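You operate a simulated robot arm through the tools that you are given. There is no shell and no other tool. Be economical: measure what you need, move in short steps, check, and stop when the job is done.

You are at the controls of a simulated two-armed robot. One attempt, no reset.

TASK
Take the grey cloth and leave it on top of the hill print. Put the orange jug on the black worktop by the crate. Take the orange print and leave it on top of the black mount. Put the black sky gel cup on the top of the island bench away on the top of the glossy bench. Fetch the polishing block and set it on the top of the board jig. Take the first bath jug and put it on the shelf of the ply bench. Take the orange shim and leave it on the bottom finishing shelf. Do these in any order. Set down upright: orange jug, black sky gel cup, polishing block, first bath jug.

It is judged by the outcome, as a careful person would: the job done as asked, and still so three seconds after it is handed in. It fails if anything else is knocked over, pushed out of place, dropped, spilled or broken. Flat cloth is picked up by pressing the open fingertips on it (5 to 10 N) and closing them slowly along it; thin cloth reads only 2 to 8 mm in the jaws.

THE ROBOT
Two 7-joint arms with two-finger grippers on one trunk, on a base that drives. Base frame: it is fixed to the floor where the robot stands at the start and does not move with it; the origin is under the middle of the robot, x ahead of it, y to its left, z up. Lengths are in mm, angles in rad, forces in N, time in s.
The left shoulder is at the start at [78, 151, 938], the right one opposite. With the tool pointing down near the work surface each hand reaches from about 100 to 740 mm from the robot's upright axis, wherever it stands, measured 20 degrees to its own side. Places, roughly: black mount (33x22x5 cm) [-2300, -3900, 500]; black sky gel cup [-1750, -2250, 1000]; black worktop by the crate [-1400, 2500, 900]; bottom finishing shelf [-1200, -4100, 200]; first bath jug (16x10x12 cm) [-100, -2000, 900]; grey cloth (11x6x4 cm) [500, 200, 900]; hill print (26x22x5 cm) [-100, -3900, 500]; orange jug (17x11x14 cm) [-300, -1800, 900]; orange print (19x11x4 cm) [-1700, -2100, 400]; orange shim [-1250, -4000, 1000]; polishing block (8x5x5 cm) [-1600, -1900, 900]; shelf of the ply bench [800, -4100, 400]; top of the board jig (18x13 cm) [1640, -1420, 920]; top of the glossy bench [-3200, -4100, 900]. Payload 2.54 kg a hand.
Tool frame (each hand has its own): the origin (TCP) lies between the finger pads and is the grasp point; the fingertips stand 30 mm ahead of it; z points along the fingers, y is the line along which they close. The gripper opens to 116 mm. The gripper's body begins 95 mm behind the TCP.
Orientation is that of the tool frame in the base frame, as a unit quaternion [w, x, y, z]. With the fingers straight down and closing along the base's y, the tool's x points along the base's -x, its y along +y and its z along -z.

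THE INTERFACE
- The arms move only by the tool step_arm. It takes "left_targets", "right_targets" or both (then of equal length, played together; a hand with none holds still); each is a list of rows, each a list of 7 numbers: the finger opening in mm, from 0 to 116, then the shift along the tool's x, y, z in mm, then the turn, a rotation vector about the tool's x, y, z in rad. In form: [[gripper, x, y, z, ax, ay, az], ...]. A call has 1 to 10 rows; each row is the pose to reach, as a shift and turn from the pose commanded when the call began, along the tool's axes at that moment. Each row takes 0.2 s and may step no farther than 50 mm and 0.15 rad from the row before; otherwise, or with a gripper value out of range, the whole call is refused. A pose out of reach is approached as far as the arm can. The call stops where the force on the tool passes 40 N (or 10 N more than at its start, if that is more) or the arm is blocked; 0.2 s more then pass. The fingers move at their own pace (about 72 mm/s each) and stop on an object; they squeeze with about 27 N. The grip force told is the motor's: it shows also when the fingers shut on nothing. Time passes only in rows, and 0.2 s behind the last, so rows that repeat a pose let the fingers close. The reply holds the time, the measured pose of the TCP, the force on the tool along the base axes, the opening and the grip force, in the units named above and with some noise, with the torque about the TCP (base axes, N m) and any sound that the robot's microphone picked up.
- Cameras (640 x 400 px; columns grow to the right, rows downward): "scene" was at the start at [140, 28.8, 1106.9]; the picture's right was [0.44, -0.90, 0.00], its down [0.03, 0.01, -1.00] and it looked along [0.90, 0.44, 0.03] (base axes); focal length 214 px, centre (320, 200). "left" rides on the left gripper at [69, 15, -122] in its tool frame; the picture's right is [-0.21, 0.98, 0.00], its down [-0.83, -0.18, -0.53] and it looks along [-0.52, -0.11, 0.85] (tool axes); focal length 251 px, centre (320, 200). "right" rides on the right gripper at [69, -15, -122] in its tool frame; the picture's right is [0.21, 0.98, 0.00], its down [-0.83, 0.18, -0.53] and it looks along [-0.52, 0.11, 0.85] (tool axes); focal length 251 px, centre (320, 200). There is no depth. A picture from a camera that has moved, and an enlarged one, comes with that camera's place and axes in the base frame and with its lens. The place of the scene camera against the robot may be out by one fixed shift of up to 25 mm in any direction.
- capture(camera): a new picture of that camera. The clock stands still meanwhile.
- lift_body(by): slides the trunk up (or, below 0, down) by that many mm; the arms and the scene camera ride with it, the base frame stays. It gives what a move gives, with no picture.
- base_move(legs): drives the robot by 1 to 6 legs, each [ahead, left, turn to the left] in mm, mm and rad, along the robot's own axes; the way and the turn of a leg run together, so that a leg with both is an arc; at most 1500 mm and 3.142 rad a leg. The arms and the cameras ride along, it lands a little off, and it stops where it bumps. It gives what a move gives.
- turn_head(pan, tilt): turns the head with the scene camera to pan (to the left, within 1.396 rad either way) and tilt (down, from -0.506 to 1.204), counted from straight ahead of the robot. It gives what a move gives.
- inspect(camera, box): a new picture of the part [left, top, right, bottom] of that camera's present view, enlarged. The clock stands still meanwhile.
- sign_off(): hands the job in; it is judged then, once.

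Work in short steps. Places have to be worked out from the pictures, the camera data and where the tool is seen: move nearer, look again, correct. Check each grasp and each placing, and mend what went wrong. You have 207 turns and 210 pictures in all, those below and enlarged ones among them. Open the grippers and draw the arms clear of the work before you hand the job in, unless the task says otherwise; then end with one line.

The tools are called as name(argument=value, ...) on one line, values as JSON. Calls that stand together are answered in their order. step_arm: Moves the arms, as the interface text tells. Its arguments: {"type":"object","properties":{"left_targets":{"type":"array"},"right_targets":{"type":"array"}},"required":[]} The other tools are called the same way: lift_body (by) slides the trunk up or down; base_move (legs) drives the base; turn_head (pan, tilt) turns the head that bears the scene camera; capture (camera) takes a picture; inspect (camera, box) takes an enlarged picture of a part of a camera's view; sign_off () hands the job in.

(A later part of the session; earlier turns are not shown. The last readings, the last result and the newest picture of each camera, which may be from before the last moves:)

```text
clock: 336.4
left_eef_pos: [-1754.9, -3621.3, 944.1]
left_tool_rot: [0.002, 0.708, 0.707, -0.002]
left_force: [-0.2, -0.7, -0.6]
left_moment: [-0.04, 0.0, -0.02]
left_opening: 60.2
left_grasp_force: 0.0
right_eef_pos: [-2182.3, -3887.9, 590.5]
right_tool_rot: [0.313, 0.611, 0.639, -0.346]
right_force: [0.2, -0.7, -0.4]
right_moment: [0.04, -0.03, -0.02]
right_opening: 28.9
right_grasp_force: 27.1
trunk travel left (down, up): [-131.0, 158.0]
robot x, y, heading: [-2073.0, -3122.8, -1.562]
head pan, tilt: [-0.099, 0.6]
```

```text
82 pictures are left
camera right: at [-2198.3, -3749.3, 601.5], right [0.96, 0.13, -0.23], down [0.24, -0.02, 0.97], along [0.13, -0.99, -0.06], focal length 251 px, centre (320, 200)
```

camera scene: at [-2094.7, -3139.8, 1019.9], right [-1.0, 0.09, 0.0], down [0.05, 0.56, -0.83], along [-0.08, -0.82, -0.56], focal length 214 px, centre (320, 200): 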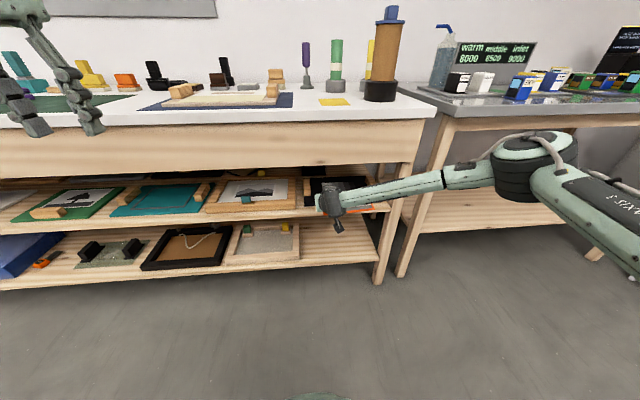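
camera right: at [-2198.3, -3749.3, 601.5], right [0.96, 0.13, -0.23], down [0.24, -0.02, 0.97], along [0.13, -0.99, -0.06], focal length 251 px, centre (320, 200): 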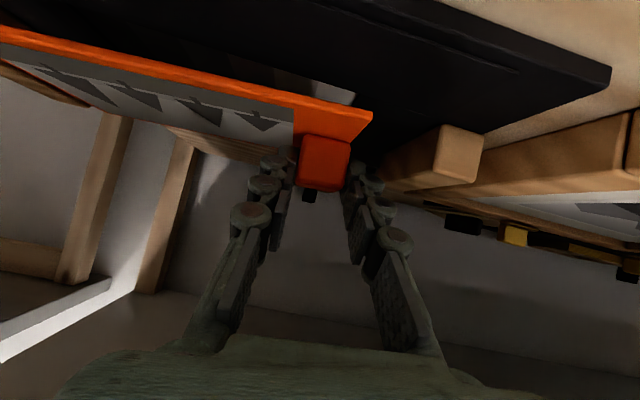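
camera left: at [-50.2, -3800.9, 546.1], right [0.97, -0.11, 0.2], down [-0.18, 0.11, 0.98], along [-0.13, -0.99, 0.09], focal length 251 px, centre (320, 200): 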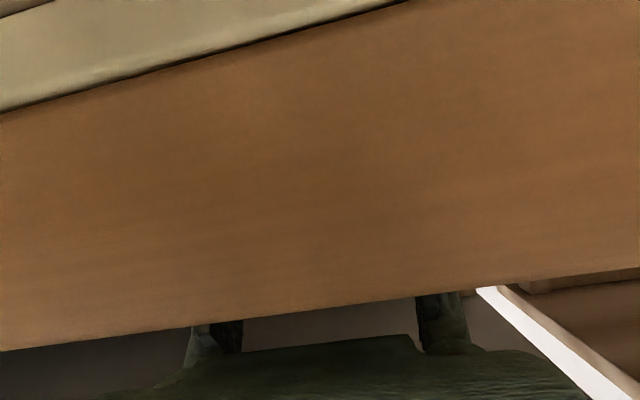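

The mount's handle is clear to the right. I lower with the arm in small steps until contact.

step_arm(right_targets=[[15, 8, 0, 6, 0, 0, 0], [15, 15, 0, 10, 0, 0, 0], [15, 19, 0, 13, 0, 0, 0], [15, 23, 0, 16, 0, 0, 0], [15, 27, 0, 18, 0, 0, 0], [15, 31, 0, 21, 0, 0, 0]])

capture(camera="right")

```text
clock: 337.9
left_eef_pos: [-1753.7, -3618.1, 945.9]
left_tool_rot: [0.003, 0.706, 0.708, -0.002]
left_force: [-0.5, 0.6, -0.4]
left_moment: [0.0, -0.02, 0.0]
left_opening: 59.8
left_grasp_force: 0.1
right_eef_pos: [-2184.4, -3888.1, 560.7]
right_tool_rot: [0.317, 0.609, 0.638, -0.348]
right_force: [2.9, -1.0, 25.5]
right_moment: [-0.56, -0.5, -0.01]
right_opening: 29.8
right_grasp_force: 27.2
trunk travel left (down, up): [-131.0, 158.0]
robot x, y, heading: [-2078.0, -3123.9, -1.563]
head pan, tilt: [-0.099, 0.6]
```

```text
81 pictures are left
camera right: at [-2200.0, -3750.0, 570.4], right [0.96, 0.13, -0.23], down [0.24, -0.01, 0.97], along [0.13, -0.99, -0.04], focal length 251 px, centre (320, 200)
```

right: 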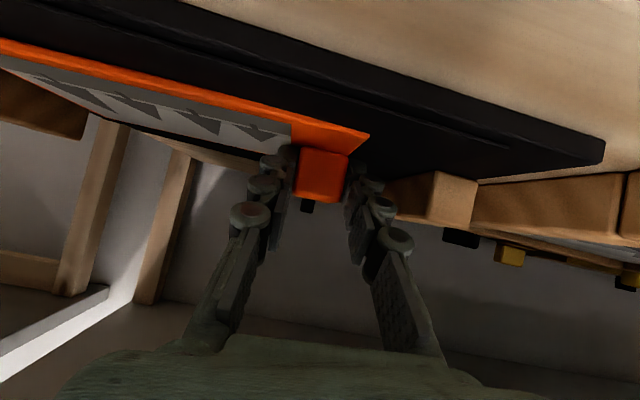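

Contact at 25 N. I check from the scene camera that the print lies between both wood handles.

inspect(camera="scene", box=[260, 140, 440, 260])

```text
3.33 times, centred on (350, 200) of scene
camera zoom: at [-2093.2, -3287.7, 1005.7], right [-1.0, 0.09, 0.0], down [0.05, 0.56, -0.83], along [-0.08, -0.82, -0.56], focal length 715 px, centre (220, 200)
```

zoom: 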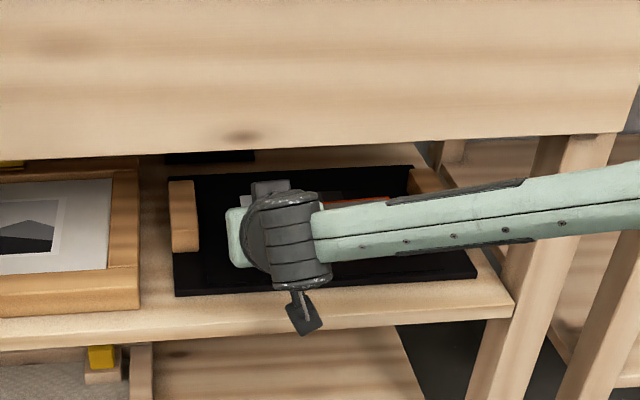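

The print's end (px 388) is clear of the right handle (px 408). I open to 42 mm and withdraw back-and-up along the tool.

step_arm(right_targets=[[33, 0, 0, -2, 0, 0, 0], [42, 0, 0, -2, 0, 0, 0], [42, 0, 0, -2, 0, 0, 0], [42, -3, 0, -20, 0, 0, 0], [42, -6, 0, -45, 0, 0, 0], [42, -8, 0, -70, 0, 0, 0]])

capture(camera="right")

```text
clock: 339.2
left_eef_pos: [-1755.6, -3620.2, 944.4]
left_tool_rot: [0.002, 0.708, 0.706, -0.002]
left_force: [0.1, -0.2, -0.2]
left_moment: [0.01, -0.04, 0.0]
left_opening: 60.0
left_grasp_force: 0.0
right_eef_pos: [-2183.3, -3833.7, 598.7]
right_tool_rot: [0.313, 0.611, 0.64, -0.345]
right_force: [0.6, 0.6, 0.0]
right_moment: [0.01, 0.03, -0.02]
right_opening: 42.0
right_grasp_force: 0.0
trunk travel left (down, up): [-131.0, 158.0]
robot x, y, heading: [-2079.0, -3121.6, -1.564]
head pan, tilt: [-0.099, 0.6]
```

```text
79 pictures are left
camera right: at [-2199.0, -3695.5, 611.0], right [0.96, 0.14, -0.23], down [0.24, -0.03, 0.97], along [0.13, -0.99, -0.06], focal length 251 px, centre (320, 200)
```

right: 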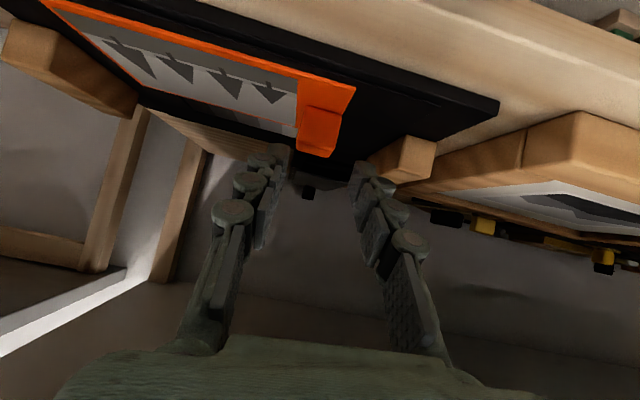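

The orange print lies flat on the black mount. I back out, fold the right arm up, and head back to the island for the cup.

base_move(legs=[[-330, 0, 0]])

step_arm(right_targets=[[42, -17, -14, -31, 0, 0.1, 0], [42, -34, -28, -62, 0, 0.2, 0], [42, -51, -42, -93, 0, 0.3, 0], [42, -68, -56, -124, 0, 0.4, 0], [42, -85, -70, -155, 0, 0.5, 0], [42, -102, -84, -186, 0, 0.6, 0], [42, -119, -98, -217, 0, 0.7, 0], [42, -136, -112, -248, 0, 0.8, 0], [42, -153, -120, -279, 0, 0.9, 0], [42, -165, -125, -305, 0, 0.97, 0]])

step_arm(right_targets=[[60, 20, -4, -25, 0, 0, 0], [60, 40, -8, -50, 0, 0, 0], [60, 60, -12, -75, 0, 0, 0], [60, 80, -16, -100, 0, 0, 0], [60, 100, -20, -125, 0, 0, 0], [60, 120, -20, -150, 0, 0, 0], [60, 140, -20, -175, 0, 0, 0]])

lift_body(by=120)

base_move(legs=[[500, 0, 3.141]])

```text
clock: 341.4
left_eef_pos: [-1755.7, -3293.7, 945.1]
left_tool_rot: [0.002, 0.708, 0.706, -0.002]
left_force: [-0.4, 0.2, 0.4]
left_moment: [-0.02, -0.01, 0.01]
left_opening: 60.0
left_grasp_force: 0.0
right_eef_pos: [-2185.9, -3506.4, 599.2]
right_tool_rot: [0.313, 0.611, 0.64, -0.346]
right_force: [-0.3, 0.3, 0.2]
right_moment: [-0.01, -0.03, -0.05]
right_opening: 41.9
right_grasp_force: 0.0
trunk travel left (down, up): [-131.0, 158.0]
robot x, y, heading: [-2083.4, -2799.3, -1.564]
head pan, tilt: [-0.099, 0.6]
```

```text
clock: 343.6
left_eef_pos: [-1757.0, -3292.3, 943.9]
left_tool_rot: [0.002, 0.708, 0.706, -0.002]
left_force: [1.3, -0.2, 0.8]
left_moment: [-0.01, 0.01, -0.02]
left_opening: 60.0
left_grasp_force: 0.1
right_eef_pos: [-2296.5, -3350.1, 916.7]
right_tool_rot: [-0.021, 0.702, 0.711, -0.02]
right_force: [-0.2, -0.7, -0.2]
right_moment: [0.0, -0.01, 0.0]
right_opening: 41.7
right_grasp_force: 0.0
trunk travel left (down, up): [-131.0, 158.0]
robot x, y, heading: [-2081.1, -2796.9, -1.564]
head pan, tilt: [-0.099, 0.6]
```

```text
clock: 345.2
left_eef_pos: [-1755.7, -3291.7, 944.5]
left_tool_rot: [0.002, 0.707, 0.707, -0.001]
left_force: [0.7, 1.1, 0.2]
left_moment: [-0.02, -0.02, 0.03]
left_opening: 60.1
left_grasp_force: 0.0
right_eef_pos: [-2307.9, -3209.3, 1091.0]
right_tool_rot: [-0.02, 0.702, 0.712, -0.022]
right_force: [0.4, -0.7, -0.5]
right_moment: [0.0, -0.01, -0.01]
right_opening: 60.0
right_grasp_force: 0.0
trunk travel left (down, up): [-131.0, 158.0]
robot x, y, heading: [-2079.9, -2796.6, -1.559]
head pan, tilt: [-0.099, 0.6]
```

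```text
clock: 346.7
left_eef_pos: [-1756.7, -3293.0, 1063.6]
left_tool_rot: [0.002, 0.707, 0.707, -0.002]
left_force: [0.2, -0.8, -0.6]
left_moment: [0.0, 0.0, -0.01]
left_opening: 60.3
left_grasp_force: 0.0
right_eef_pos: [-2307.9, -3210.3, 1210.5]
right_tool_rot: [-0.021, 0.702, 0.712, -0.02]
right_force: [-1.5, 0.2, 0.2]
right_moment: [0.05, -0.03, 0.0]
right_opening: 60.2
right_grasp_force: 0.1
trunk travel left (down, up): [-251.0, 38.0]
robot x, y, heading: [-2075.1, -2796.1, -1.567]
head pan, tilt: [-0.099, 0.6]
```

```text
clock: 354.6
left_eef_pos: [-2078.4, -2291.1, 1064.4]
left_tool_rot: [0.002, -0.699, 0.715, 0.001]
left_force: [0.2, -0.1, 0.2]
left_moment: [0.0, 0.02, 0.0]
left_opening: 59.9
left_grasp_force: 0.2
right_eef_pos: [-1529.7, -2386.2, 1210.9]
right_tool_rot: [0.021, -0.704, 0.709, -0.021]
right_force: [0.6, 0.0, -0.1]
right_moment: [0.0, 0.04, 0.02]
right_opening: 59.9
right_grasp_force: 0.1
trunk travel left (down, up): [-251.0, 38.0]
robot x, y, heading: [-1766.2, -2798.1, 1.558]
head pan, tilt: [-0.099, 0.6]
cut short: leg 1
```

The leg was cut short; I look around to see whether anything was touched.

turn_head(pan=0.0, tilt=0.4)

capture(camera="scene")

capture(camera="left")

```text
clock: 355.4
left_eef_pos: [-2078.1, -2291.6, 1065.0]
left_tool_rot: [0.002, -0.699, 0.715, 0.002]
left_force: [0.3, -0.5, 0.9]
left_moment: [0.0, 0.01, 0.02]
left_opening: 59.8
left_grasp_force: 0.0
right_eef_pos: [-1527.8, -2385.6, 1210.2]
right_tool_rot: [0.021, -0.704, 0.71, -0.021]
right_force: [-0.3, 0.1, -0.9]
right_moment: [0.02, -0.01, -0.01]
right_opening: 60.0
right_grasp_force: 0.0
trunk travel left (down, up): [-251.0, 38.0]
robot x, y, heading: [-1764.5, -2796.8, 1.557]
head pan, tilt: [0.0, 0.4]
```

```text
78 pictures are left
camera scene: at [-1770.7, -2646.2, 1143.1], right [1.0, -0.01, 0.0], down [-0.01, -0.39, -0.92], along [0.01, 0.92, -0.39], focal length 214 px, centre (320, 200)
```

scene: 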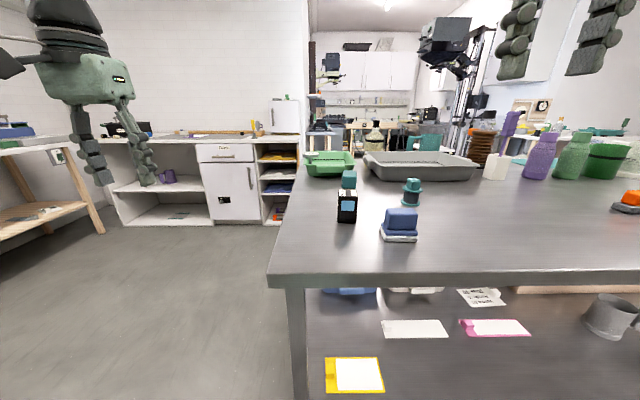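

```text
77 pictures are left
camera left: at [-2095.2, -2360.0, 1186.1], right [-0.97, 0.24, 0.0], down [0.2, 0.82, 0.54], along [0.13, 0.52, -0.84], focal length 251 px, centre (320, 200)
```

left: 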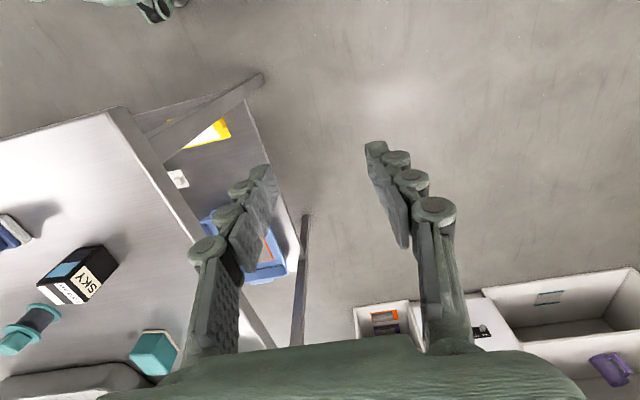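

Nothing was touched; the cup reads "SKY". I shift right so the left hand comes above it and look down.

base_move(legs=[[60, -300, 0]])

step_arm(left_targets=[[100, -25, 0, 0, 0, 0, 0], [100, -50, -12, 0, 0, 0, 0], [100, -75, -25, 0, 0, 0, 0], [100, -75, -38, 0, 0, 0, 0], [100, -75, -50, 0, 0, 0, 0]])

capture(camera="left")

```text
clock: 358.9
left_eef_pos: [-1770.9, -2235.8, 1064.8]
left_tool_rot: [0.002, -0.699, 0.715, 0.003]
left_force: [0.2, 0.2, -0.3]
left_moment: [-0.02, 0.02, 0.02]
left_opening: 59.9
left_grasp_force: 0.0
right_eef_pos: [-1221.6, -2330.9, 1210.3]
right_tool_rot: [0.02, -0.704, 0.71, -0.021]
right_force: [0.2, -1.0, -0.1]
right_moment: [-0.04, 0.0, 0.0]
right_opening: 59.9
right_grasp_force: 0.0
trunk travel left (down, up): [-251.0, 38.0]
robot x, y, heading: [-1458.3, -2742.1, 1.553]
head pan, tilt: [0.0, 0.4]
```

```text
clock: 360.1
left_eef_pos: [-1719.7, -2159.6, 1063.8]
left_tool_rot: [0.002, -0.699, 0.715, 0.001]
left_force: [0.0, 0.0, -0.2]
left_moment: [0.01, -0.05, 0.0]
left_opening: 99.5
left_grasp_force: 0.1
right_eef_pos: [-1222.5, -2330.6, 1210.1]
right_tool_rot: [0.021, -0.704, 0.71, -0.021]
right_force: [0.2, 0.4, 0.5]
right_moment: [-0.01, 0.01, -0.05]
right_opening: 60.0
right_grasp_force: 0.1
trunk travel left (down, up): [-251.0, 38.0]
robot x, y, heading: [-1460.3, -2741.2, 1.556]
head pan, tilt: [0.0, 0.4]
```

```text
76 pictures are left
camera left: at [-1736.7, -2229.0, 1186.4], right [-0.97, 0.24, 0.0], down [0.2, 0.82, 0.54], along [0.13, 0.52, -0.84], focal length 251 px, centre (320, 200)
```

left: 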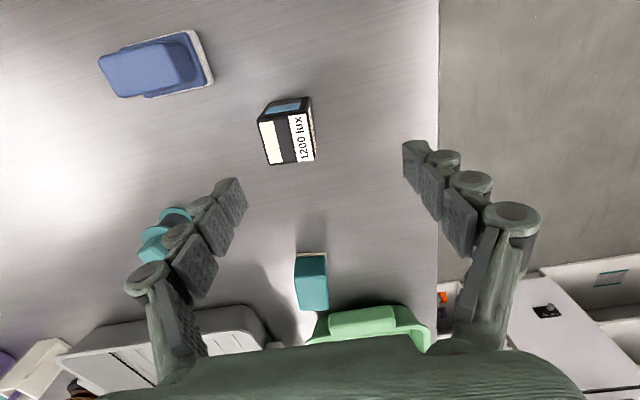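

Cup top centre is about [−1688, −2162], rotated ~7°. I align above, descend to mid-height and check.

step_arm(left_targets=[[100, 2, -32, 0, 0, 0, 0.13], [100, 2, -32, 45, 0, 0, 0.13], [100, 2, -32, 90, 0, 0, 0.13], [100, 2, -32, 90, 0, 0, 0.13]])

capture(camera="left")

```text
clock: 361.1
left_eef_pos: [-1688.8, -2163.7, 975.8]
left_tool_rot: [0.002, -0.651, 0.759, 0.002]
left_force: [-0.6, -0.1, -0.1]
left_moment: [-0.01, -0.01, 0.0]
left_opening: 99.8
left_grasp_force: 0.1
right_eef_pos: [-1222.8, -2331.2, 1210.8]
right_tool_rot: [0.021, -0.704, 0.71, -0.022]
right_force: [-0.1, 0.1, 0.5]
right_moment: [-0.02, 0.0, 0.0]
right_opening: 60.2
right_grasp_force: 0.0
trunk travel left (down, up): [-251.0, 38.0]
robot x, y, heading: [-1458.6, -2739.9, 1.558]
head pan, tilt: [0.0, 0.4]
```

```text
75 pictures are left
camera left: at [-1714.5, -2229.6, 1097.3], right [-0.93, 0.36, 0.0], down [0.31, 0.79, 0.54], along [0.19, 0.5, -0.84], focal length 251 px, centre (320, 200)
```

left: 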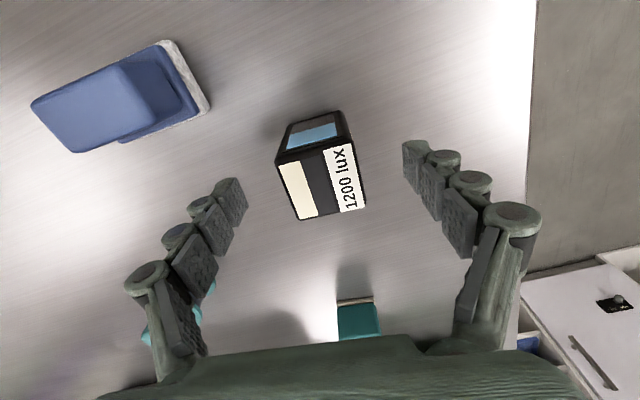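

Aligned. I nudge 8 mm forward, descend to z≈924 and close on the cup.

step_arm(left_targets=[[100, -8, 1, 0, 0, 0, 0], [100, -8, 1, 30, 0, 0, 0], [100, -8, 1, 51, 0, 0, 0], [80, -8, 1, 51, 0, 0, 0], [50, -8, 1, 51, 0, 0, 0], [30, -8, 1, 51, 0, 0, 0], [25, -8, 1, 51, 0, 0, 0], [25, -8, 1, 51, 0, 0, 0]])

step_arm(left_targets=[[25, 0, 0, -10, 0, 0, 0], [25, 0, 0, -50, 0, 0, 0], [25, 0, 0, -95, 0, 0, 0], [25, 0, 0, -120, 0, 0, 0]])

capture(camera="left")

```text
clock: 362.9
left_eef_pos: [-1686.2, -2156.7, 928.4]
left_tool_rot: [0.006, -0.651, 0.759, 0.006]
left_force: [2.3, 4.6, 38.3]
left_moment: [-0.24, -0.26, 0.12]
left_opening: 45.2
left_grasp_force: 27.0
right_eef_pos: [-1221.0, -2333.1, 1211.6]
right_tool_rot: [0.022, -0.704, 0.71, -0.02]
right_force: [-0.3, 0.4, 0.3]
right_moment: [-0.01, 0.02, -0.01]
right_opening: 60.1
right_grasp_force: 0.0
trunk travel left (down, up): [-251.0, 38.0]
robot x, y, heading: [-1456.9, -2738.5, 1.554]
head pan, tilt: [0.0, 0.4]
```

```text
clock: 363.9
left_eef_pos: [-1688.6, -2156.6, 1043.6]
left_tool_rot: [0.0, -0.651, 0.759, 0.002]
left_force: [0.6, -0.6, -1.8]
left_moment: [0.02, 0.04, 0.01]
left_opening: 45.3
left_grasp_force: 27.3
right_eef_pos: [-1222.5, -2331.4, 1210.6]
right_tool_rot: [0.022, -0.704, 0.709, -0.021]
right_force: [0.3, 0.1, -0.2]
right_moment: [0.01, -0.04, 0.02]
right_opening: 60.1
right_grasp_force: 0.1
trunk travel left (down, up): [-251.0, 38.0]
robot x, y, heading: [-1458.9, -2736.3, 1.555]
head pan, tilt: [0.0, 0.4]
```

```text
74 pictures are left
camera left: at [-1714.8, -2221.6, 1164.6], right [-0.93, 0.36, 0.0], down [0.31, 0.79, 0.54], along [0.19, 0.5, -0.84], focal length 251 px, centre (320, 200)
```

left: 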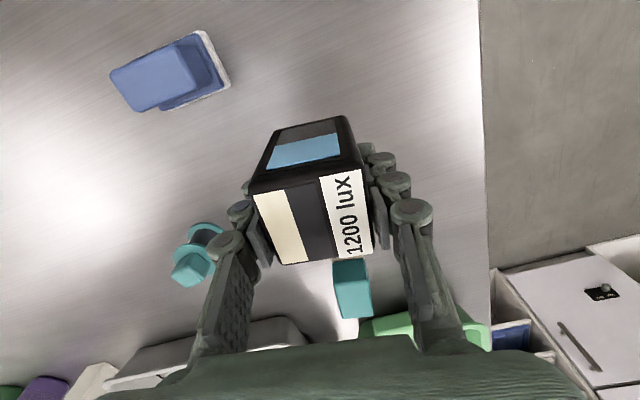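

Cup held at 45 mm, upright. I pull it in, back away, turn, and drive to the glossy bench.

step_arm(left_targets=[[25, 40, 0, -10, 0, 0, 0], [25, 80, 0, -20, 0, 0, 0], [25, 120, 0, -30, 0, 0, 0], [25, 160, 0, -30, 0, 0, 0], [25, 200, 0, -30, 0, 0, 0]])

base_move(legs=[[-180, 0, 0], [0, 0, 3.141], [0, -900, 0], [0, -800, 0]])

turn_head(pan=0.0, tilt=0.4)

capture(camera="scene")

```text
clock: 365.1
left_eef_pos: [-1717.3, -2357.0, 1072.2]
left_tool_rot: [0.002, -0.651, 0.759, 0.002]
left_force: [-0.5, -1.4, -1.1]
left_moment: [0.04, -0.01, -0.05]
left_opening: 45.0
left_grasp_force: 26.7
right_eef_pos: [-1222.8, -2331.6, 1211.1]
right_tool_rot: [0.022, -0.704, 0.71, -0.021]
right_force: [-0.3, 0.1, -0.4]
right_moment: [-0.01, 0.01, 0.03]
right_opening: 60.1
right_grasp_force: 0.1
trunk travel left (down, up): [-251.0, 38.0]
robot x, y, heading: [-1457.9, -2743.2, 1.56]
head pan, tilt: [0.0, 0.4]
```

```text
clock: 390.7
left_eef_pos: [-2937.6, -3266.5, 1072.0]
left_tool_rot: [0.001, 0.763, 0.646, -0.002]
left_force: [0.0, -0.2, -1.4]
left_moment: [0.01, 0.0, 0.0]
left_opening: 45.1
left_grasp_force: 27.0
right_eef_pos: [-3433.2, -3285.4, 1210.2]
right_tool_rot: [-0.021, 0.715, 0.699, -0.022]
right_force: [-0.5, 0.6, 1.2]
right_moment: [-0.02, -0.03, 0.01]
right_opening: 59.9
right_grasp_force: 0.1
trunk travel left (down, up): [-251.0, 38.0]
robot x, y, heading: [-3190.7, -2878.8, -1.6]
head pan, tilt: [0.0, 0.4]
```

```text
clock: 391.3
left_eef_pos: [-2938.2, -3266.6, 1072.3]
left_tool_rot: [0.001, 0.763, 0.646, -0.002]
left_force: [-0.1, -0.1, -2.2]
left_moment: [-0.03, 0.03, 0.0]
left_opening: 45.2
left_grasp_force: 27.0
right_eef_pos: [-3433.2, -3286.0, 1210.0]
right_tool_rot: [-0.021, 0.715, 0.699, -0.02]
right_force: [0.5, -0.5, -0.2]
right_moment: [0.03, 0.0, 0.03]
right_opening: 60.1
right_grasp_force: 0.1
trunk travel left (down, up): [-251.0, 38.0]
robot x, y, heading: [-3185.9, -2881.2, -1.6]
head pan, tilt: [0.0, 0.4]
```

```text
73 pictures are left
camera scene: at [-3203.0, -3050.2, 1143.1], right [-1.0, 0.03, 0.0], down [0.01, 0.39, -0.92], along [-0.03, -0.92, -0.39], focal length 214 px, centre (320, 200)
```

scene: 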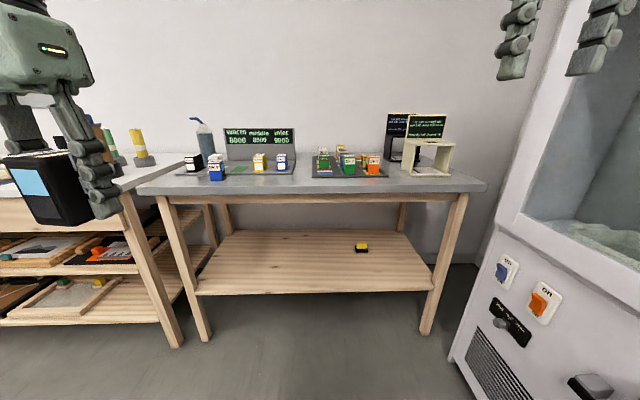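

The glossy bench lies ahead with cups on it. I enlarge its top to pick a free spot.

inspect(camera="scene", box=[130, 110, 490, 210])

```text
1.78 times, centred on (310, 160) of scene
camera zoom: at [-3203.0, -3050.2, 1143.1], right [-1.0, 0.03, 0.0], down [0.01, 0.39, -0.92], along [-0.03, -0.92, -0.39], focal length 381 px, centre (338, 271)
```

zoom: 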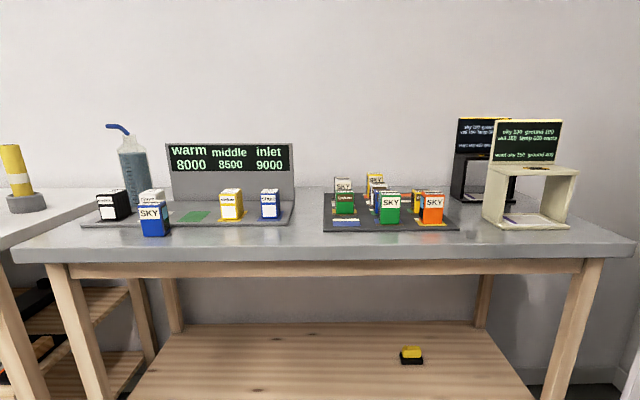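

The strip between the two trays at about [−3140, −3895] is free. I square up and approach so the left hand can reach it.

base_move(legs=[[0, 0, 0.03], [390, -100, 0]])

turn_head(pan=0.15, tilt=0.5)

capture(camera="scene")

capture(camera="left")

```text
clock: 394.2
left_eef_pos: [-3020.3, -3647.8, 1070.8]
left_tool_rot: [0.001, 0.751, 0.661, -0.001]
left_force: [-0.2, -0.2, -1.6]
left_moment: [0.03, -0.01, -0.01]
left_opening: 44.8
left_grasp_force: 27.6
right_eef_pos: [-3514.1, -3686.5, 1210.4]
right_tool_rot: [-0.021, 0.7, 0.713, -0.021]
right_force: [-0.4, -0.2, 0.0]
right_moment: [0.02, 0.01, -0.01]
right_opening: 59.8
right_grasp_force: 0.0
trunk travel left (down, up): [-251.0, 38.0]
robot x, y, heading: [-3285.8, -3269.7, -1.56]
head pan, tilt: [0.0, 0.4]
```

```text
clock: 394.9
left_eef_pos: [-3019.9, -3648.0, 1070.6]
left_tool_rot: [0.002, 0.75, 0.661, -0.001]
left_force: [1.0, 0.0, -1.8]
left_moment: [-0.01, 0.03, -0.02]
left_opening: 45.3
left_grasp_force: 27.5
right_eef_pos: [-3513.8, -3686.9, 1211.0]
right_tool_rot: [-0.021, 0.7, 0.714, -0.021]
right_force: [0.4, 0.0, 0.5]
right_moment: [0.01, -0.01, -0.01]
right_opening: 60.2
right_grasp_force: 0.1
trunk travel left (down, up): [-251.0, 38.0]
robot x, y, heading: [-3286.9, -3272.0, -1.559]
head pan, tilt: [0.15, 0.499]
```

```text
71 pictures are left
camera scene: at [-3280.3, -3439.4, 1134.0], right [-0.99, -0.16, 0.0], down [-0.08, 0.47, -0.88], along [0.14, -0.87, -0.48], focal length 214 px, centre (320, 200)
```

scene: 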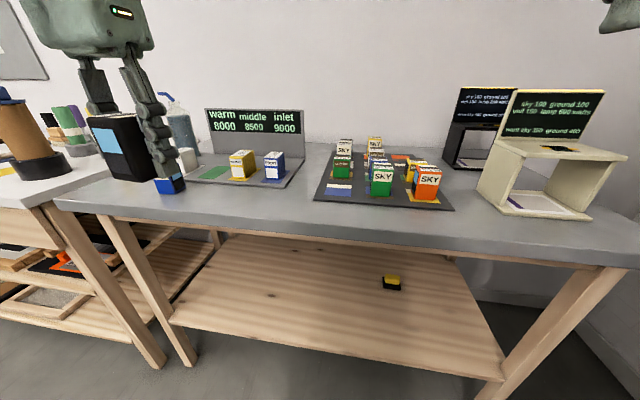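

```text
70 pictures are left
camera left: at [-2996.4, -3580.0, 1193.3], right [0.94, -0.34, 0.0], down [-0.28, -0.79, 0.54], along [-0.18, -0.51, -0.84], focal length 251 px, centre (320, 200)
```

left: 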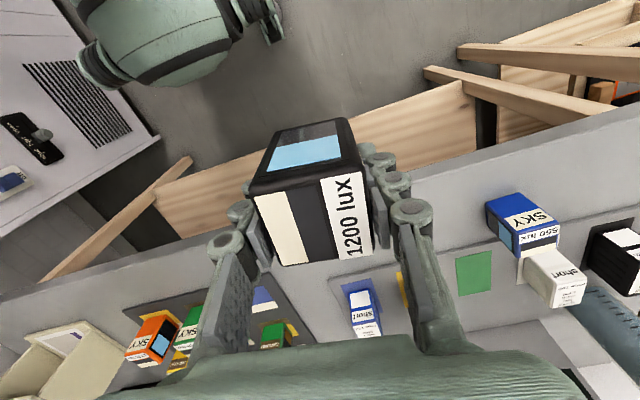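

The front strip (y −3785…−3936) is free. I bring the cup over [−3090, −3855], descend to near contact, then in small steps.

step_arm(left_targets=[[25, -43, -9, 0, 0, 0, 0], [25, -86, -18, 0, 0, 0, 0], [25, -129, -26, 0, 0, 0, 0], [25, -172, -35, 15, 0, 0, 0], [25, -214, -43, 30, 0, 0, 0], [25, -214, -43, 65, 0, 0, 0], [25, -214, -43, 95, 0, 0, 0], [25, -214, -43, 95, 0, 0, 0]])

inspect(camera="scene", box=[160, 80, 380, 240])

```text
clock: 396.7
left_eef_pos: [-3089.3, -3853.6, 978.7]
left_tool_rot: [0.002, 0.75, 0.661, -0.002]
left_force: [-0.1, 0.4, -0.4]
left_moment: [-0.01, 0.01, 0.02]
left_opening: 45.3
left_grasp_force: 26.7
right_eef_pos: [-3513.5, -3686.7, 1210.9]
right_tool_rot: [-0.02, 0.7, 0.714, -0.022]
right_force: [0.1, -0.6, -0.3]
right_moment: [0.03, 0.01, 0.0]
right_opening: 60.0
right_grasp_force: 0.0
trunk travel left (down, up): [-251.0, 38.0]
robot x, y, heading: [-3288.6, -3269.9, -1.561]
head pan, tilt: [0.15, 0.499]
```

```text
2.50 times, centred on (270, 160) of scene
camera zoom: at [-3280.3, -3439.3, 1134.0], right [-0.99, -0.16, 0.0], down [-0.08, 0.47, -0.88], along [0.14, -0.87, -0.48], focal length 536 px, centre (445, 300)
```

zoom: 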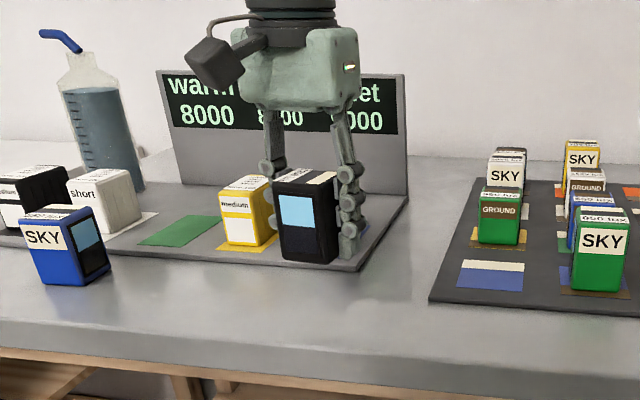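

It will land on the free strip in front of the tray. I lower until contact.

step_arm(left_targets=[[25, 0, 0, 15, 0, 0, 0], [25, 0, 0, 22, 0, 0, 0], [25, 0, 0, 27, 0, 0, 0], [25, 0, 0, 32, 0, 0, 0], [25, 0, 0, 37, 0, 0, 0], [25, 0, 0, 42, 0, 0, 0], [25, 0, 0, 46, 0, 0, 0]])

inspect(camera="scene", box=[160, 80, 380, 240])

```text
clock: 398.3
left_eef_pos: [-3089.0, -3855.8, 931.5]
left_tool_rot: [0.001, 0.75, 0.661, -0.002]
left_force: [0.4, -0.2, -2.2]
left_moment: [-0.02, -0.01, -0.01]
left_opening: 45.3
left_grasp_force: 26.8
right_eef_pos: [-3513.8, -3687.0, 1211.4]
right_tool_rot: [-0.021, 0.7, 0.713, -0.021]
right_force: [0.0, 0.3, -0.6]
right_moment: [0.0, 0.0, -0.02]
right_opening: 59.8
right_grasp_force: 0.0
trunk travel left (down, up): [-251.0, 38.0]
robot x, y, heading: [-3287.8, -3273.3, -1.559]
head pan, tilt: [0.15, 0.499]
```

```text
2.50 times, centred on (270, 160) of scene
camera zoom: at [-3280.3, -3439.5, 1133.9], right [-0.99, -0.16, 0.0], down [-0.08, 0.47, -0.88], along [0.14, -0.87, -0.48], focal length 536 px, centre (445, 300)
```

zoom: 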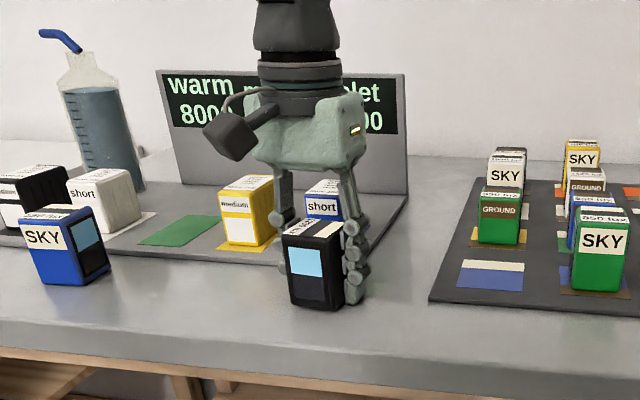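

Still no contact; I continue down slowly.

step_arm(left_targets=[[25, 0, 0, 5, 0, 0, 0], [25, 0, 0, 9, 0, 0, 0], [25, 0, 0, 13, 0, 0, 0], [25, 0, 0, 17, 0, 0, 0], [25, 0, 0, 21, 0, 0, 0]])

```text
clock: 399.1
left_eef_pos: [-3089.5, -3855.9, 929.2]
left_tool_rot: [0.007, 0.75, 0.661, -0.008]
left_force: [1.8, 8.0, 15.4]
left_moment: [0.39, -0.34, 0.08]
left_opening: 45.2
left_grasp_force: 27.2
right_eef_pos: [-3512.3, -3685.7, 1211.2]
right_tool_rot: [-0.02, 0.7, 0.714, -0.022]
right_force: [0.0, -0.6, -0.2]
right_moment: [0.0, 0.04, -0.02]
right_opening: 60.0
right_grasp_force: 0.0
trunk travel left (down, up): [-251.0, 38.0]
robot x, y, heading: [-3291.0, -3270.8, -1.56]
head pan, tilt: [0.15, 0.499]
stopped in row 4 (left hand): the force on the tool passed its limit at 44 N (the readings are from after the stop); the commanded pose is now the measured one
```

Contact. I open to 80 mm, rise straight up, and check.

step_arm(left_targets=[[50, 0, 0, -1, 0, 0, 0], [65, 0, 0, -1, 0, 0, 0], [80, 0, 0, -1, 0, 0, 0], [80, 0, 0, -2, 0, 0, 0], [80, 0, 0, -40, 0, 0, 0], [80, 0, 0, -85, 0, 0, 0], [80, 30, 0, -120, 0, 0, 0], [80, 75, 0, -135, 0, 0, 0], [80, 120, 0, -135, 0, 0, 0], [80, 165, 0, -135, 0, 0, 0]])

inspect(camera="scene", box=[160, 80, 380, 240])

```text
clock: 401.3
left_eef_pos: [-3066.8, -3691.8, 1059.1]
left_tool_rot: [0.006, 0.75, 0.661, -0.007]
left_force: [0.2, 0.6, 0.0]
left_moment: [-0.03, -0.05, 0.01]
left_opening: 79.9
left_grasp_force: 0.0
right_eef_pos: [-3513.8, -3685.8, 1211.2]
right_tool_rot: [-0.021, 0.7, 0.713, -0.022]
right_force: [-0.2, -0.2, 0.3]
right_moment: [-0.02, 0.02, 0.01]
right_opening: 59.9
right_grasp_force: 0.0
trunk travel left (down, up): [-251.0, 38.0]
robot x, y, heading: [-3289.4, -3268.8, -1.561]
head pan, tilt: [0.15, 0.499]
```

```text
2.50 times, centred on (270, 160) of scene
camera zoom: at [-3279.9, -3438.6, 1134.1], right [-0.99, -0.16, 0.0], down [-0.08, 0.47, -0.88], along [0.14, -0.87, -0.48], focal length 536 px, centre (445, 300)
```

zoom: 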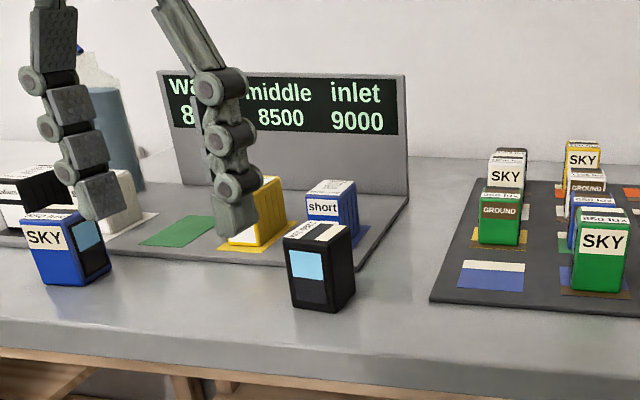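

The black cup stands on the glossy bench. Now I drive round the island's end to its other side for the polishing block.

base_move(legs=[[-430, 0, 0], [0, 850, 0], [-1400, 0, 0], [-260, 0, 0]])

base_move(legs=[[0, 900, 0]])

turn_head(pan=0.0, tilt=0.45)

capture(camera="scene")

```text
clock: 420.3
left_eef_pos: [-2201.5, -1587.4, 1057.9]
left_tool_rot: [0.006, 0.762, 0.647, -0.008]
left_force: [0.6, 0.3, -0.2]
left_moment: [-0.02, 0.02, 0.02]
left_opening: 80.1
left_grasp_force: 0.1
right_eef_pos: [-2645.5, -1562.5, 1211.0]
right_tool_rot: [-0.022, 0.713, 0.7, -0.02]
right_force: [0.2, 0.9, 1.6]
right_moment: [-0.04, 0.02, 0.01]
right_opening: 59.8
right_grasp_force: 0.0
trunk travel left (down, up): [-251.0, 38.0]
robot x, y, heading: [-2403.5, -1155.9, -1.6]
head pan, tilt: [0.15, 0.499]
```

```text
clock: 429.2
left_eef_pos: [-1300.6, -1601.0, 1058.9]
left_tool_rot: [0.005, 0.757, 0.654, -0.007]
left_force: [0.5, 0.6, 0.4]
left_moment: [0.0, 0.0, -0.01]
left_opening: 79.9
left_grasp_force: 0.0
right_eef_pos: [-1744.1, -1583.7, 1210.7]
right_tool_rot: [-0.021, 0.707, 0.706, -0.022]
right_force: [-0.3, -0.3, -0.5]
right_moment: [-0.01, 0.0, 0.02]
right_opening: 59.9
right_grasp_force: 0.1
trunk travel left (down, up): [-251.0, 38.0]
robot x, y, heading: [-1514.2, -1173.8, -1.584]
head pan, tilt: [0.15, 0.499]
```

```text
clock: 429.9
left_eef_pos: [-1298.9, -1600.3, 1058.8]
left_tool_rot: [0.005, 0.757, 0.654, -0.006]
left_force: [0.3, 0.2, -0.5]
left_moment: [-0.06, -0.01, -0.01]
left_opening: 79.9
left_grasp_force: 0.1
right_eef_pos: [-1743.8, -1584.5, 1210.6]
right_tool_rot: [-0.02, 0.708, 0.706, -0.021]
right_force: [-0.5, -0.3, -0.1]
right_moment: [0.0, 0.01, -0.02]
right_opening: 60.1
right_grasp_force: 0.1
trunk travel left (down, up): [-251.0, 38.0]
robot x, y, heading: [-1511.1, -1173.5, -1.585]
head pan, tilt: [0.0, 0.45]
```

```text
66 pictures are left
camera scene: at [-1519.5, -1344.2, 1138.4], right [-1.0, 0.01, 0.0], down [0.0, 0.44, -0.9], along [-0.01, -0.9, -0.44], focal length 214 px, centre (320, 200)
```

scene: 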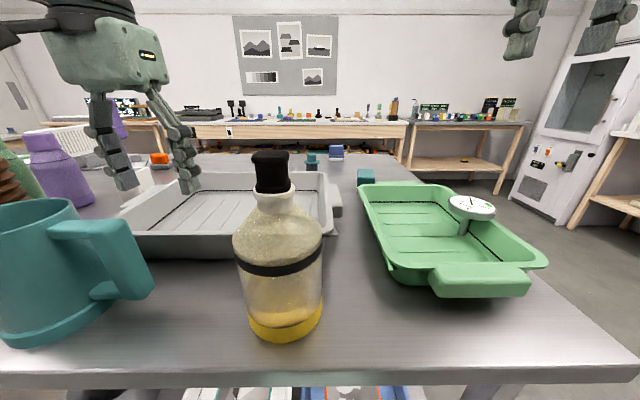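

The wrist views put the teal block near [−1636, −1880]. I move 50 mm closer and bring the right hand above it.

base_move(legs=[[50, 0, 0.012]])

step_arm(right_targets=[[100, -30, 13, 0, 0, 0, 0], [100, -60, 26, 10, 0, 0, 0], [100, -90, 39, 20, 0, 0, 0], [100, -120, 52, 35, 0, 0, 0], [100, -150, 65, 50, 0, 0, 0], [100, -180, 78, 65, 0, 0, 0], [100, -210, 91, 85, 0, 0, 0], [100, -230, 104, 105, 0, 0, 0], [100, -230, 104, 130, 0, 0, 0]])

capture(camera="right")

```text
clock: 431.0
left_eef_pos: [-1296.8, -1621.0, 1058.3]
left_tool_rot: [0.006, 0.753, 0.658, -0.007]
left_force: [0.7, -1.5, 0.6]
left_moment: [-0.02, -0.01, 0.0]
left_opening: 80.2
left_grasp_force: 0.1
right_eef_pos: [-1741.9, -1609.6, 1209.5]
right_tool_rot: [-0.022, 0.704, 0.709, -0.02]
right_force: [0.0, 0.4, -0.2]
right_moment: [0.04, -0.03, 0.02]
right_opening: 59.9
right_grasp_force: 0.0
trunk travel left (down, up): [-251.0, 38.0]
robot x, y, heading: [-1512.2, -1193.6, -1.567]
head pan, tilt: [0.0, 0.45]
stopped in leg 1: the robot was blocked; the commanded pose is now the measured one
```

```text
clock: 433.0
left_eef_pos: [-1296.6, -1621.3, 1057.4]
left_tool_rot: [0.005, 0.754, 0.657, -0.006]
left_force: [0.3, 0.3, 0.2]
left_moment: [-0.02, -0.02, 0.0]
left_opening: 80.0
left_grasp_force: 0.1
right_eef_pos: [-1643.1, -1838.2, 1073.3]
right_tool_rot: [-0.022, 0.704, 0.709, -0.02]
right_force: [0.6, 0.3, 0.5]
right_moment: [-0.03, -0.02, 0.04]
right_opening: 99.8
right_grasp_force: 0.1
trunk travel left (down, up): [-251.0, 38.0]
robot x, y, heading: [-1508.1, -1195.2, -1.571]
head pan, tilt: [0.0, 0.45]
```

```text
65 pictures are left
camera right: at [-1649.9, -1771.3, 1195.1], right [0.97, 0.22, -0.06], down [0.22, -0.83, 0.52], along [0.07, -0.52, -0.85], focal length 251 px, centre (320, 200)
```

right: 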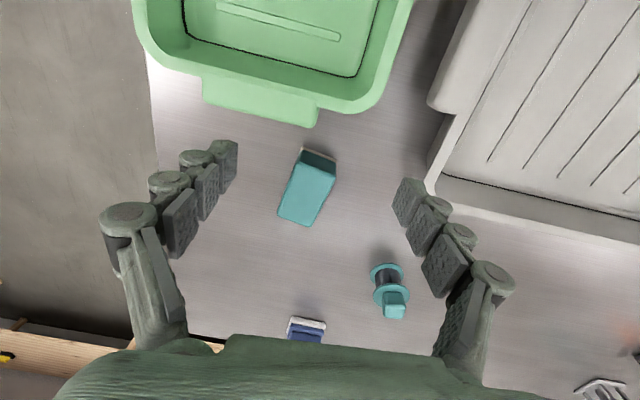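

The block is at about [−1645, −1936], yawed ~11° and slightly beyond vertical reach; I pitch the tool forward 20° and turn it 11° while approaching.

step_arm(right_targets=[[90, -20, 0, 0, 0, -0.12, 0.065], [90, -40, 0, 10, 0, -0.24, 0.13], [90, -60, -1, 20, 0, -0.35, 0.19], [90, -75, -2, 45, 0, -0.35, 0.19], [90, -80, -2, 70, 0, -0.35, 0.19], [90, -80, -2, 90, 0, -0.35, 0.19], [90, -80, -2, 90, 0, -0.35, 0.19]])

capture(camera="right")

```text
clock: 434.6
left_eef_pos: [-1296.2, -1621.4, 1058.1]
left_tool_rot: [0.005, 0.754, 0.657, -0.005]
left_force: [-0.4, -0.1, -0.3]
left_moment: [-0.02, 0.0, 0.0]
left_opening: 80.0
left_grasp_force: 0.0
right_eef_pos: [-1651.2, -1917.4, 982.1]
right_tool_rot: [0.104, 0.754, 0.632, -0.144]
right_force: [0.8, -0.4, -0.3]
right_moment: [-0.02, 0.0, 0.02]
right_opening: 90.0
right_grasp_force: 0.1
trunk travel left (down, up): [-251.0, 38.0]
robot x, y, heading: [-1510.8, -1195.5, -1.573]
head pan, tilt: [0.0, 0.45]
```

```text
64 pictures are left
camera right: at [-1643.7, -1811.3, 1071.8], right [0.99, 0.02, -0.1], down [0.09, -0.61, 0.78], along [-0.04, -0.79, -0.61], focal length 251 px, centre (320, 200)
```

right: 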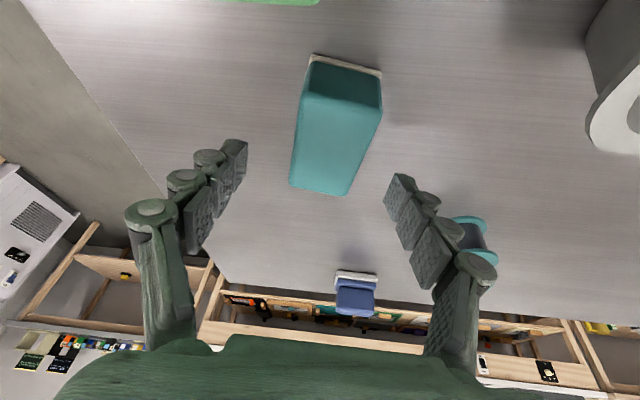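

Centre refined to [−1649, −1945]; the jaws are parallel to the block. I move down along the computed line and close.

step_arm(right_targets=[[90, 2, 5, 20, 0, 0, 0], [90, 4, 9, 40, 0, 0, 0], [90, 5, 9, 54, 0, 0, 0], [90, 5, 9, 54, 0, 0, 0]])

capture(camera="right")

```text
clock: 435.6
left_eef_pos: [-1296.5, -1620.7, 1058.0]
left_tool_rot: [0.006, 0.753, 0.658, -0.006]
left_force: [-0.4, -0.4, -0.9]
left_moment: [0.02, 0.02, 0.03]
left_opening: 80.0
left_grasp_force: 0.1
right_eef_pos: [-1647.3, -1932.8, 930.3]
right_tool_rot: [0.104, 0.754, 0.633, -0.144]
right_force: [-0.4, 0.3, -0.8]
right_moment: [-0.01, 0.0, 0.03]
right_opening: 90.0
right_grasp_force: 0.0
trunk travel left (down, up): [-251.0, 38.0]
robot x, y, heading: [-1510.9, -1194.1, -1.569]
head pan, tilt: [0.0, 0.45]
```

```text
63 pictures are left
camera right: at [-1638.9, -1825.9, 1019.9], right [0.99, 0.02, -0.1], down [0.09, -0.61, 0.78], along [-0.04, -0.79, -0.61], focal length 251 px, centre (320, 200)
```

right: 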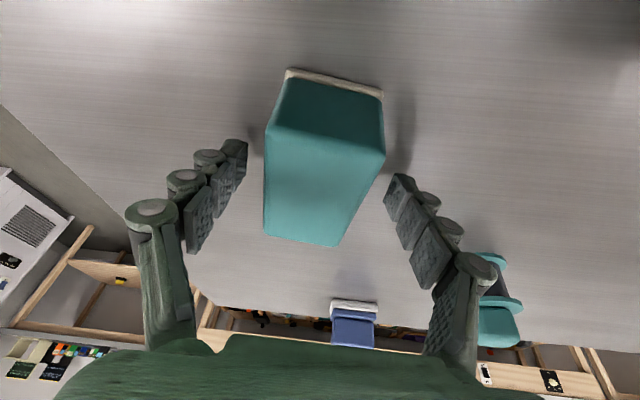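

The block is centred between the jaws. I close and lift.

step_arm(right_targets=[[70, 0, 0, -2, 0, 0, 0], [50, 0, 0, -3, 0, 0, 0], [30, 0, 0, -4, 0, 0, 0], [25, 0, 0, -4, 0, 0, 0], [25, 0, 0, -4, 0, 0, 0]])

step_arm(right_targets=[[25, -4, 0, -12, 0, 0, 0], [25, -15, 0, -45, 0, 0, 0], [25, -30, 0, -90, 0, 0, 0], [25, -45, 0, -130, 0, 0, 0]])

capture(camera="right")

```text
clock: 436.8
left_eef_pos: [-1296.2, -1621.2, 1056.7]
left_tool_rot: [0.005, 0.754, 0.657, -0.006]
left_force: [0.0, 0.2, 0.1]
left_moment: [-0.02, 0.02, 0.01]
left_opening: 80.0
left_grasp_force: 0.0
right_eef_pos: [-1647.1, -1931.9, 933.1]
right_tool_rot: [0.104, 0.754, 0.632, -0.145]
right_force: [0.5, 1.0, -0.3]
right_moment: [0.0, -0.02, 0.0]
right_opening: 47.5
right_grasp_force: 27.0
trunk travel left (down, up): [-251.0, 38.0]
robot x, y, heading: [-1510.1, -1197.7, -1.567]
head pan, tilt: [0.0, 0.45]
```

```text
clock: 437.8
left_eef_pos: [-1297.2, -1620.8, 1057.0]
left_tool_rot: [0.005, 0.753, 0.658, -0.006]
left_force: [-0.8, -0.2, 1.1]
left_moment: [-0.03, 0.0, 0.0]
left_opening: 80.1
left_grasp_force: 0.1
right_eef_pos: [-1644.3, -1929.5, 1070.7]
right_tool_rot: [0.103, 0.754, 0.632, -0.145]
right_force: [0.5, 0.2, -2.6]
right_moment: [-0.01, 0.01, 0.01]
right_opening: 47.4
right_grasp_force: 27.2
trunk travel left (down, up): [-251.0, 38.0]
robot x, y, heading: [-1514.3, -1196.2, -1.571]
head pan, tilt: [0.0, 0.45]
```

```text
62 pictures are left
camera right: at [-1635.1, -1823.2, 1159.5], right [0.99, 0.02, -0.1], down [0.09, -0.61, 0.78], along [-0.04, -0.79, -0.61], focal length 251 px, centre (320, 200)
```

right: 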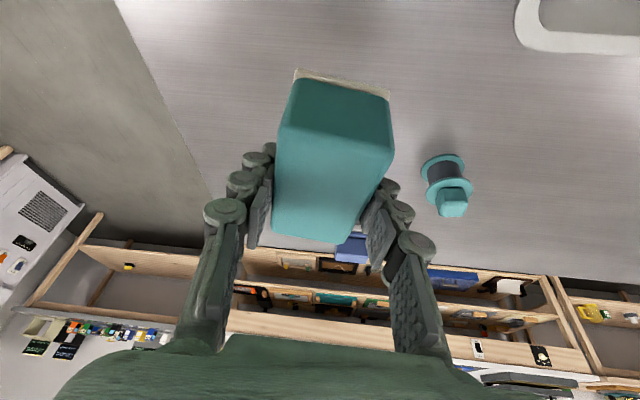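

Block held at 47 mm. I raise the left hand for clearance and pull the right one back, then back the base off.

step_arm(left_targets=[[80, 0, 0, -20, 0, 0, 0], [80, 0, 0, -40, 0, 0, 0], [80, 0, 0, -60, 0, 0, 0], [80, 0, 0, -80, 0, 0, 0], [80, 0, 0, -100, 0, 0, 0], [80, 0, 0, -110, 0, 0, 0], [80, 0, 0, -110, 0, 0, 0]], right_targets=[[25, 36, -7, -14, 0, 0, 0], [25, 72, -14, -28, 0, 0, 0], [25, 108, -21, -42, 0, 0, 0], [25, 144, -28, -56, 0, 0, 0], [25, 180, -35, -70, 0, 0, 0], [25, 216, -42, -80, 0, 0, 0], [25, 230, -44, -85, 0, 0, 0]])

base_move(legs=[[-260, 0, 0], [0, 950, 0]])

turn_head(pan=0.2, tilt=0.45)

capture(camera="scene")

```text
clock: 439.4
left_eef_pos: [-1296.2, -1619.9, 1168.0]
left_tool_rot: [0.006, 0.753, 0.658, -0.006]
left_force: [-0.4, -0.1, 0.3]
left_moment: [0.01, -0.01, 0.01]
left_opening: 80.1
left_grasp_force: 0.2
right_eef_pos: [-1641.1, -1680.8, 1071.9]
right_tool_rot: [0.104, 0.753, 0.633, -0.144]
right_force: [0.2, 0.5, -2.1]
right_moment: [-0.02, 0.03, 0.0]
right_opening: 47.3
right_grasp_force: 26.8
trunk travel left (down, up): [-251.0, 38.0]
robot x, y, heading: [-1511.0, -1198.6, -1.573]
head pan, tilt: [0.0, 0.45]
```

```text
clock: 450.4
left_eef_pos: [-334.3, -1360.7, 1167.1]
left_tool_rot: [0.005, 0.752, 0.659, -0.006]
left_force: [0.1, 0.6, 0.0]
left_moment: [0.01, -0.02, 0.01]
left_opening: 79.9
left_grasp_force: 0.0
right_eef_pos: [-679.5, -1423.7, 1071.5]
right_tool_rot: [0.104, 0.753, 0.634, -0.144]
right_force: [0.1, -0.1, -2.2]
right_moment: [-0.02, 0.0, -0.01]
right_opening: 47.0
right_grasp_force: 26.3
trunk travel left (down, up): [-251.0, 38.0]
robot x, y, heading: [-549.8, -936.9, -1.57]
head pan, tilt: [0.0, 0.45]
```

```text
clock: 451.1
left_eef_pos: [-333.6, -1360.2, 1167.6]
left_tool_rot: [0.006, 0.752, 0.659, -0.006]
left_force: [-0.4, 0.9, -0.2]
left_moment: [0.0, 0.01, 0.01]
left_opening: 79.9
left_grasp_force: 0.1
right_eef_pos: [-678.0, -1421.2, 1071.3]
right_tool_rot: [0.104, 0.753, 0.634, -0.145]
right_force: [-0.7, 0.0, -2.9]
right_moment: [-0.02, 0.0, -0.04]
right_opening: 47.0
right_grasp_force: 27.2
trunk travel left (down, up): [-251.0, 38.0]
robot x, y, heading: [-549.1, -935.4, -1.569]
head pan, tilt: [0.201, 0.45]
```

```text
61 pictures are left
camera scene: at [-540.0, -1105.9, 1138.4], right [-0.98, -0.2, 0.0], down [-0.09, 0.43, -0.9], along [0.18, -0.88, -0.44], focal length 214 px, centre (320, 200)
```

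scene: 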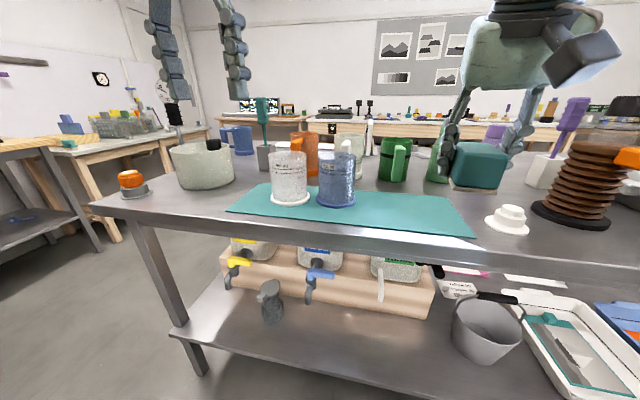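

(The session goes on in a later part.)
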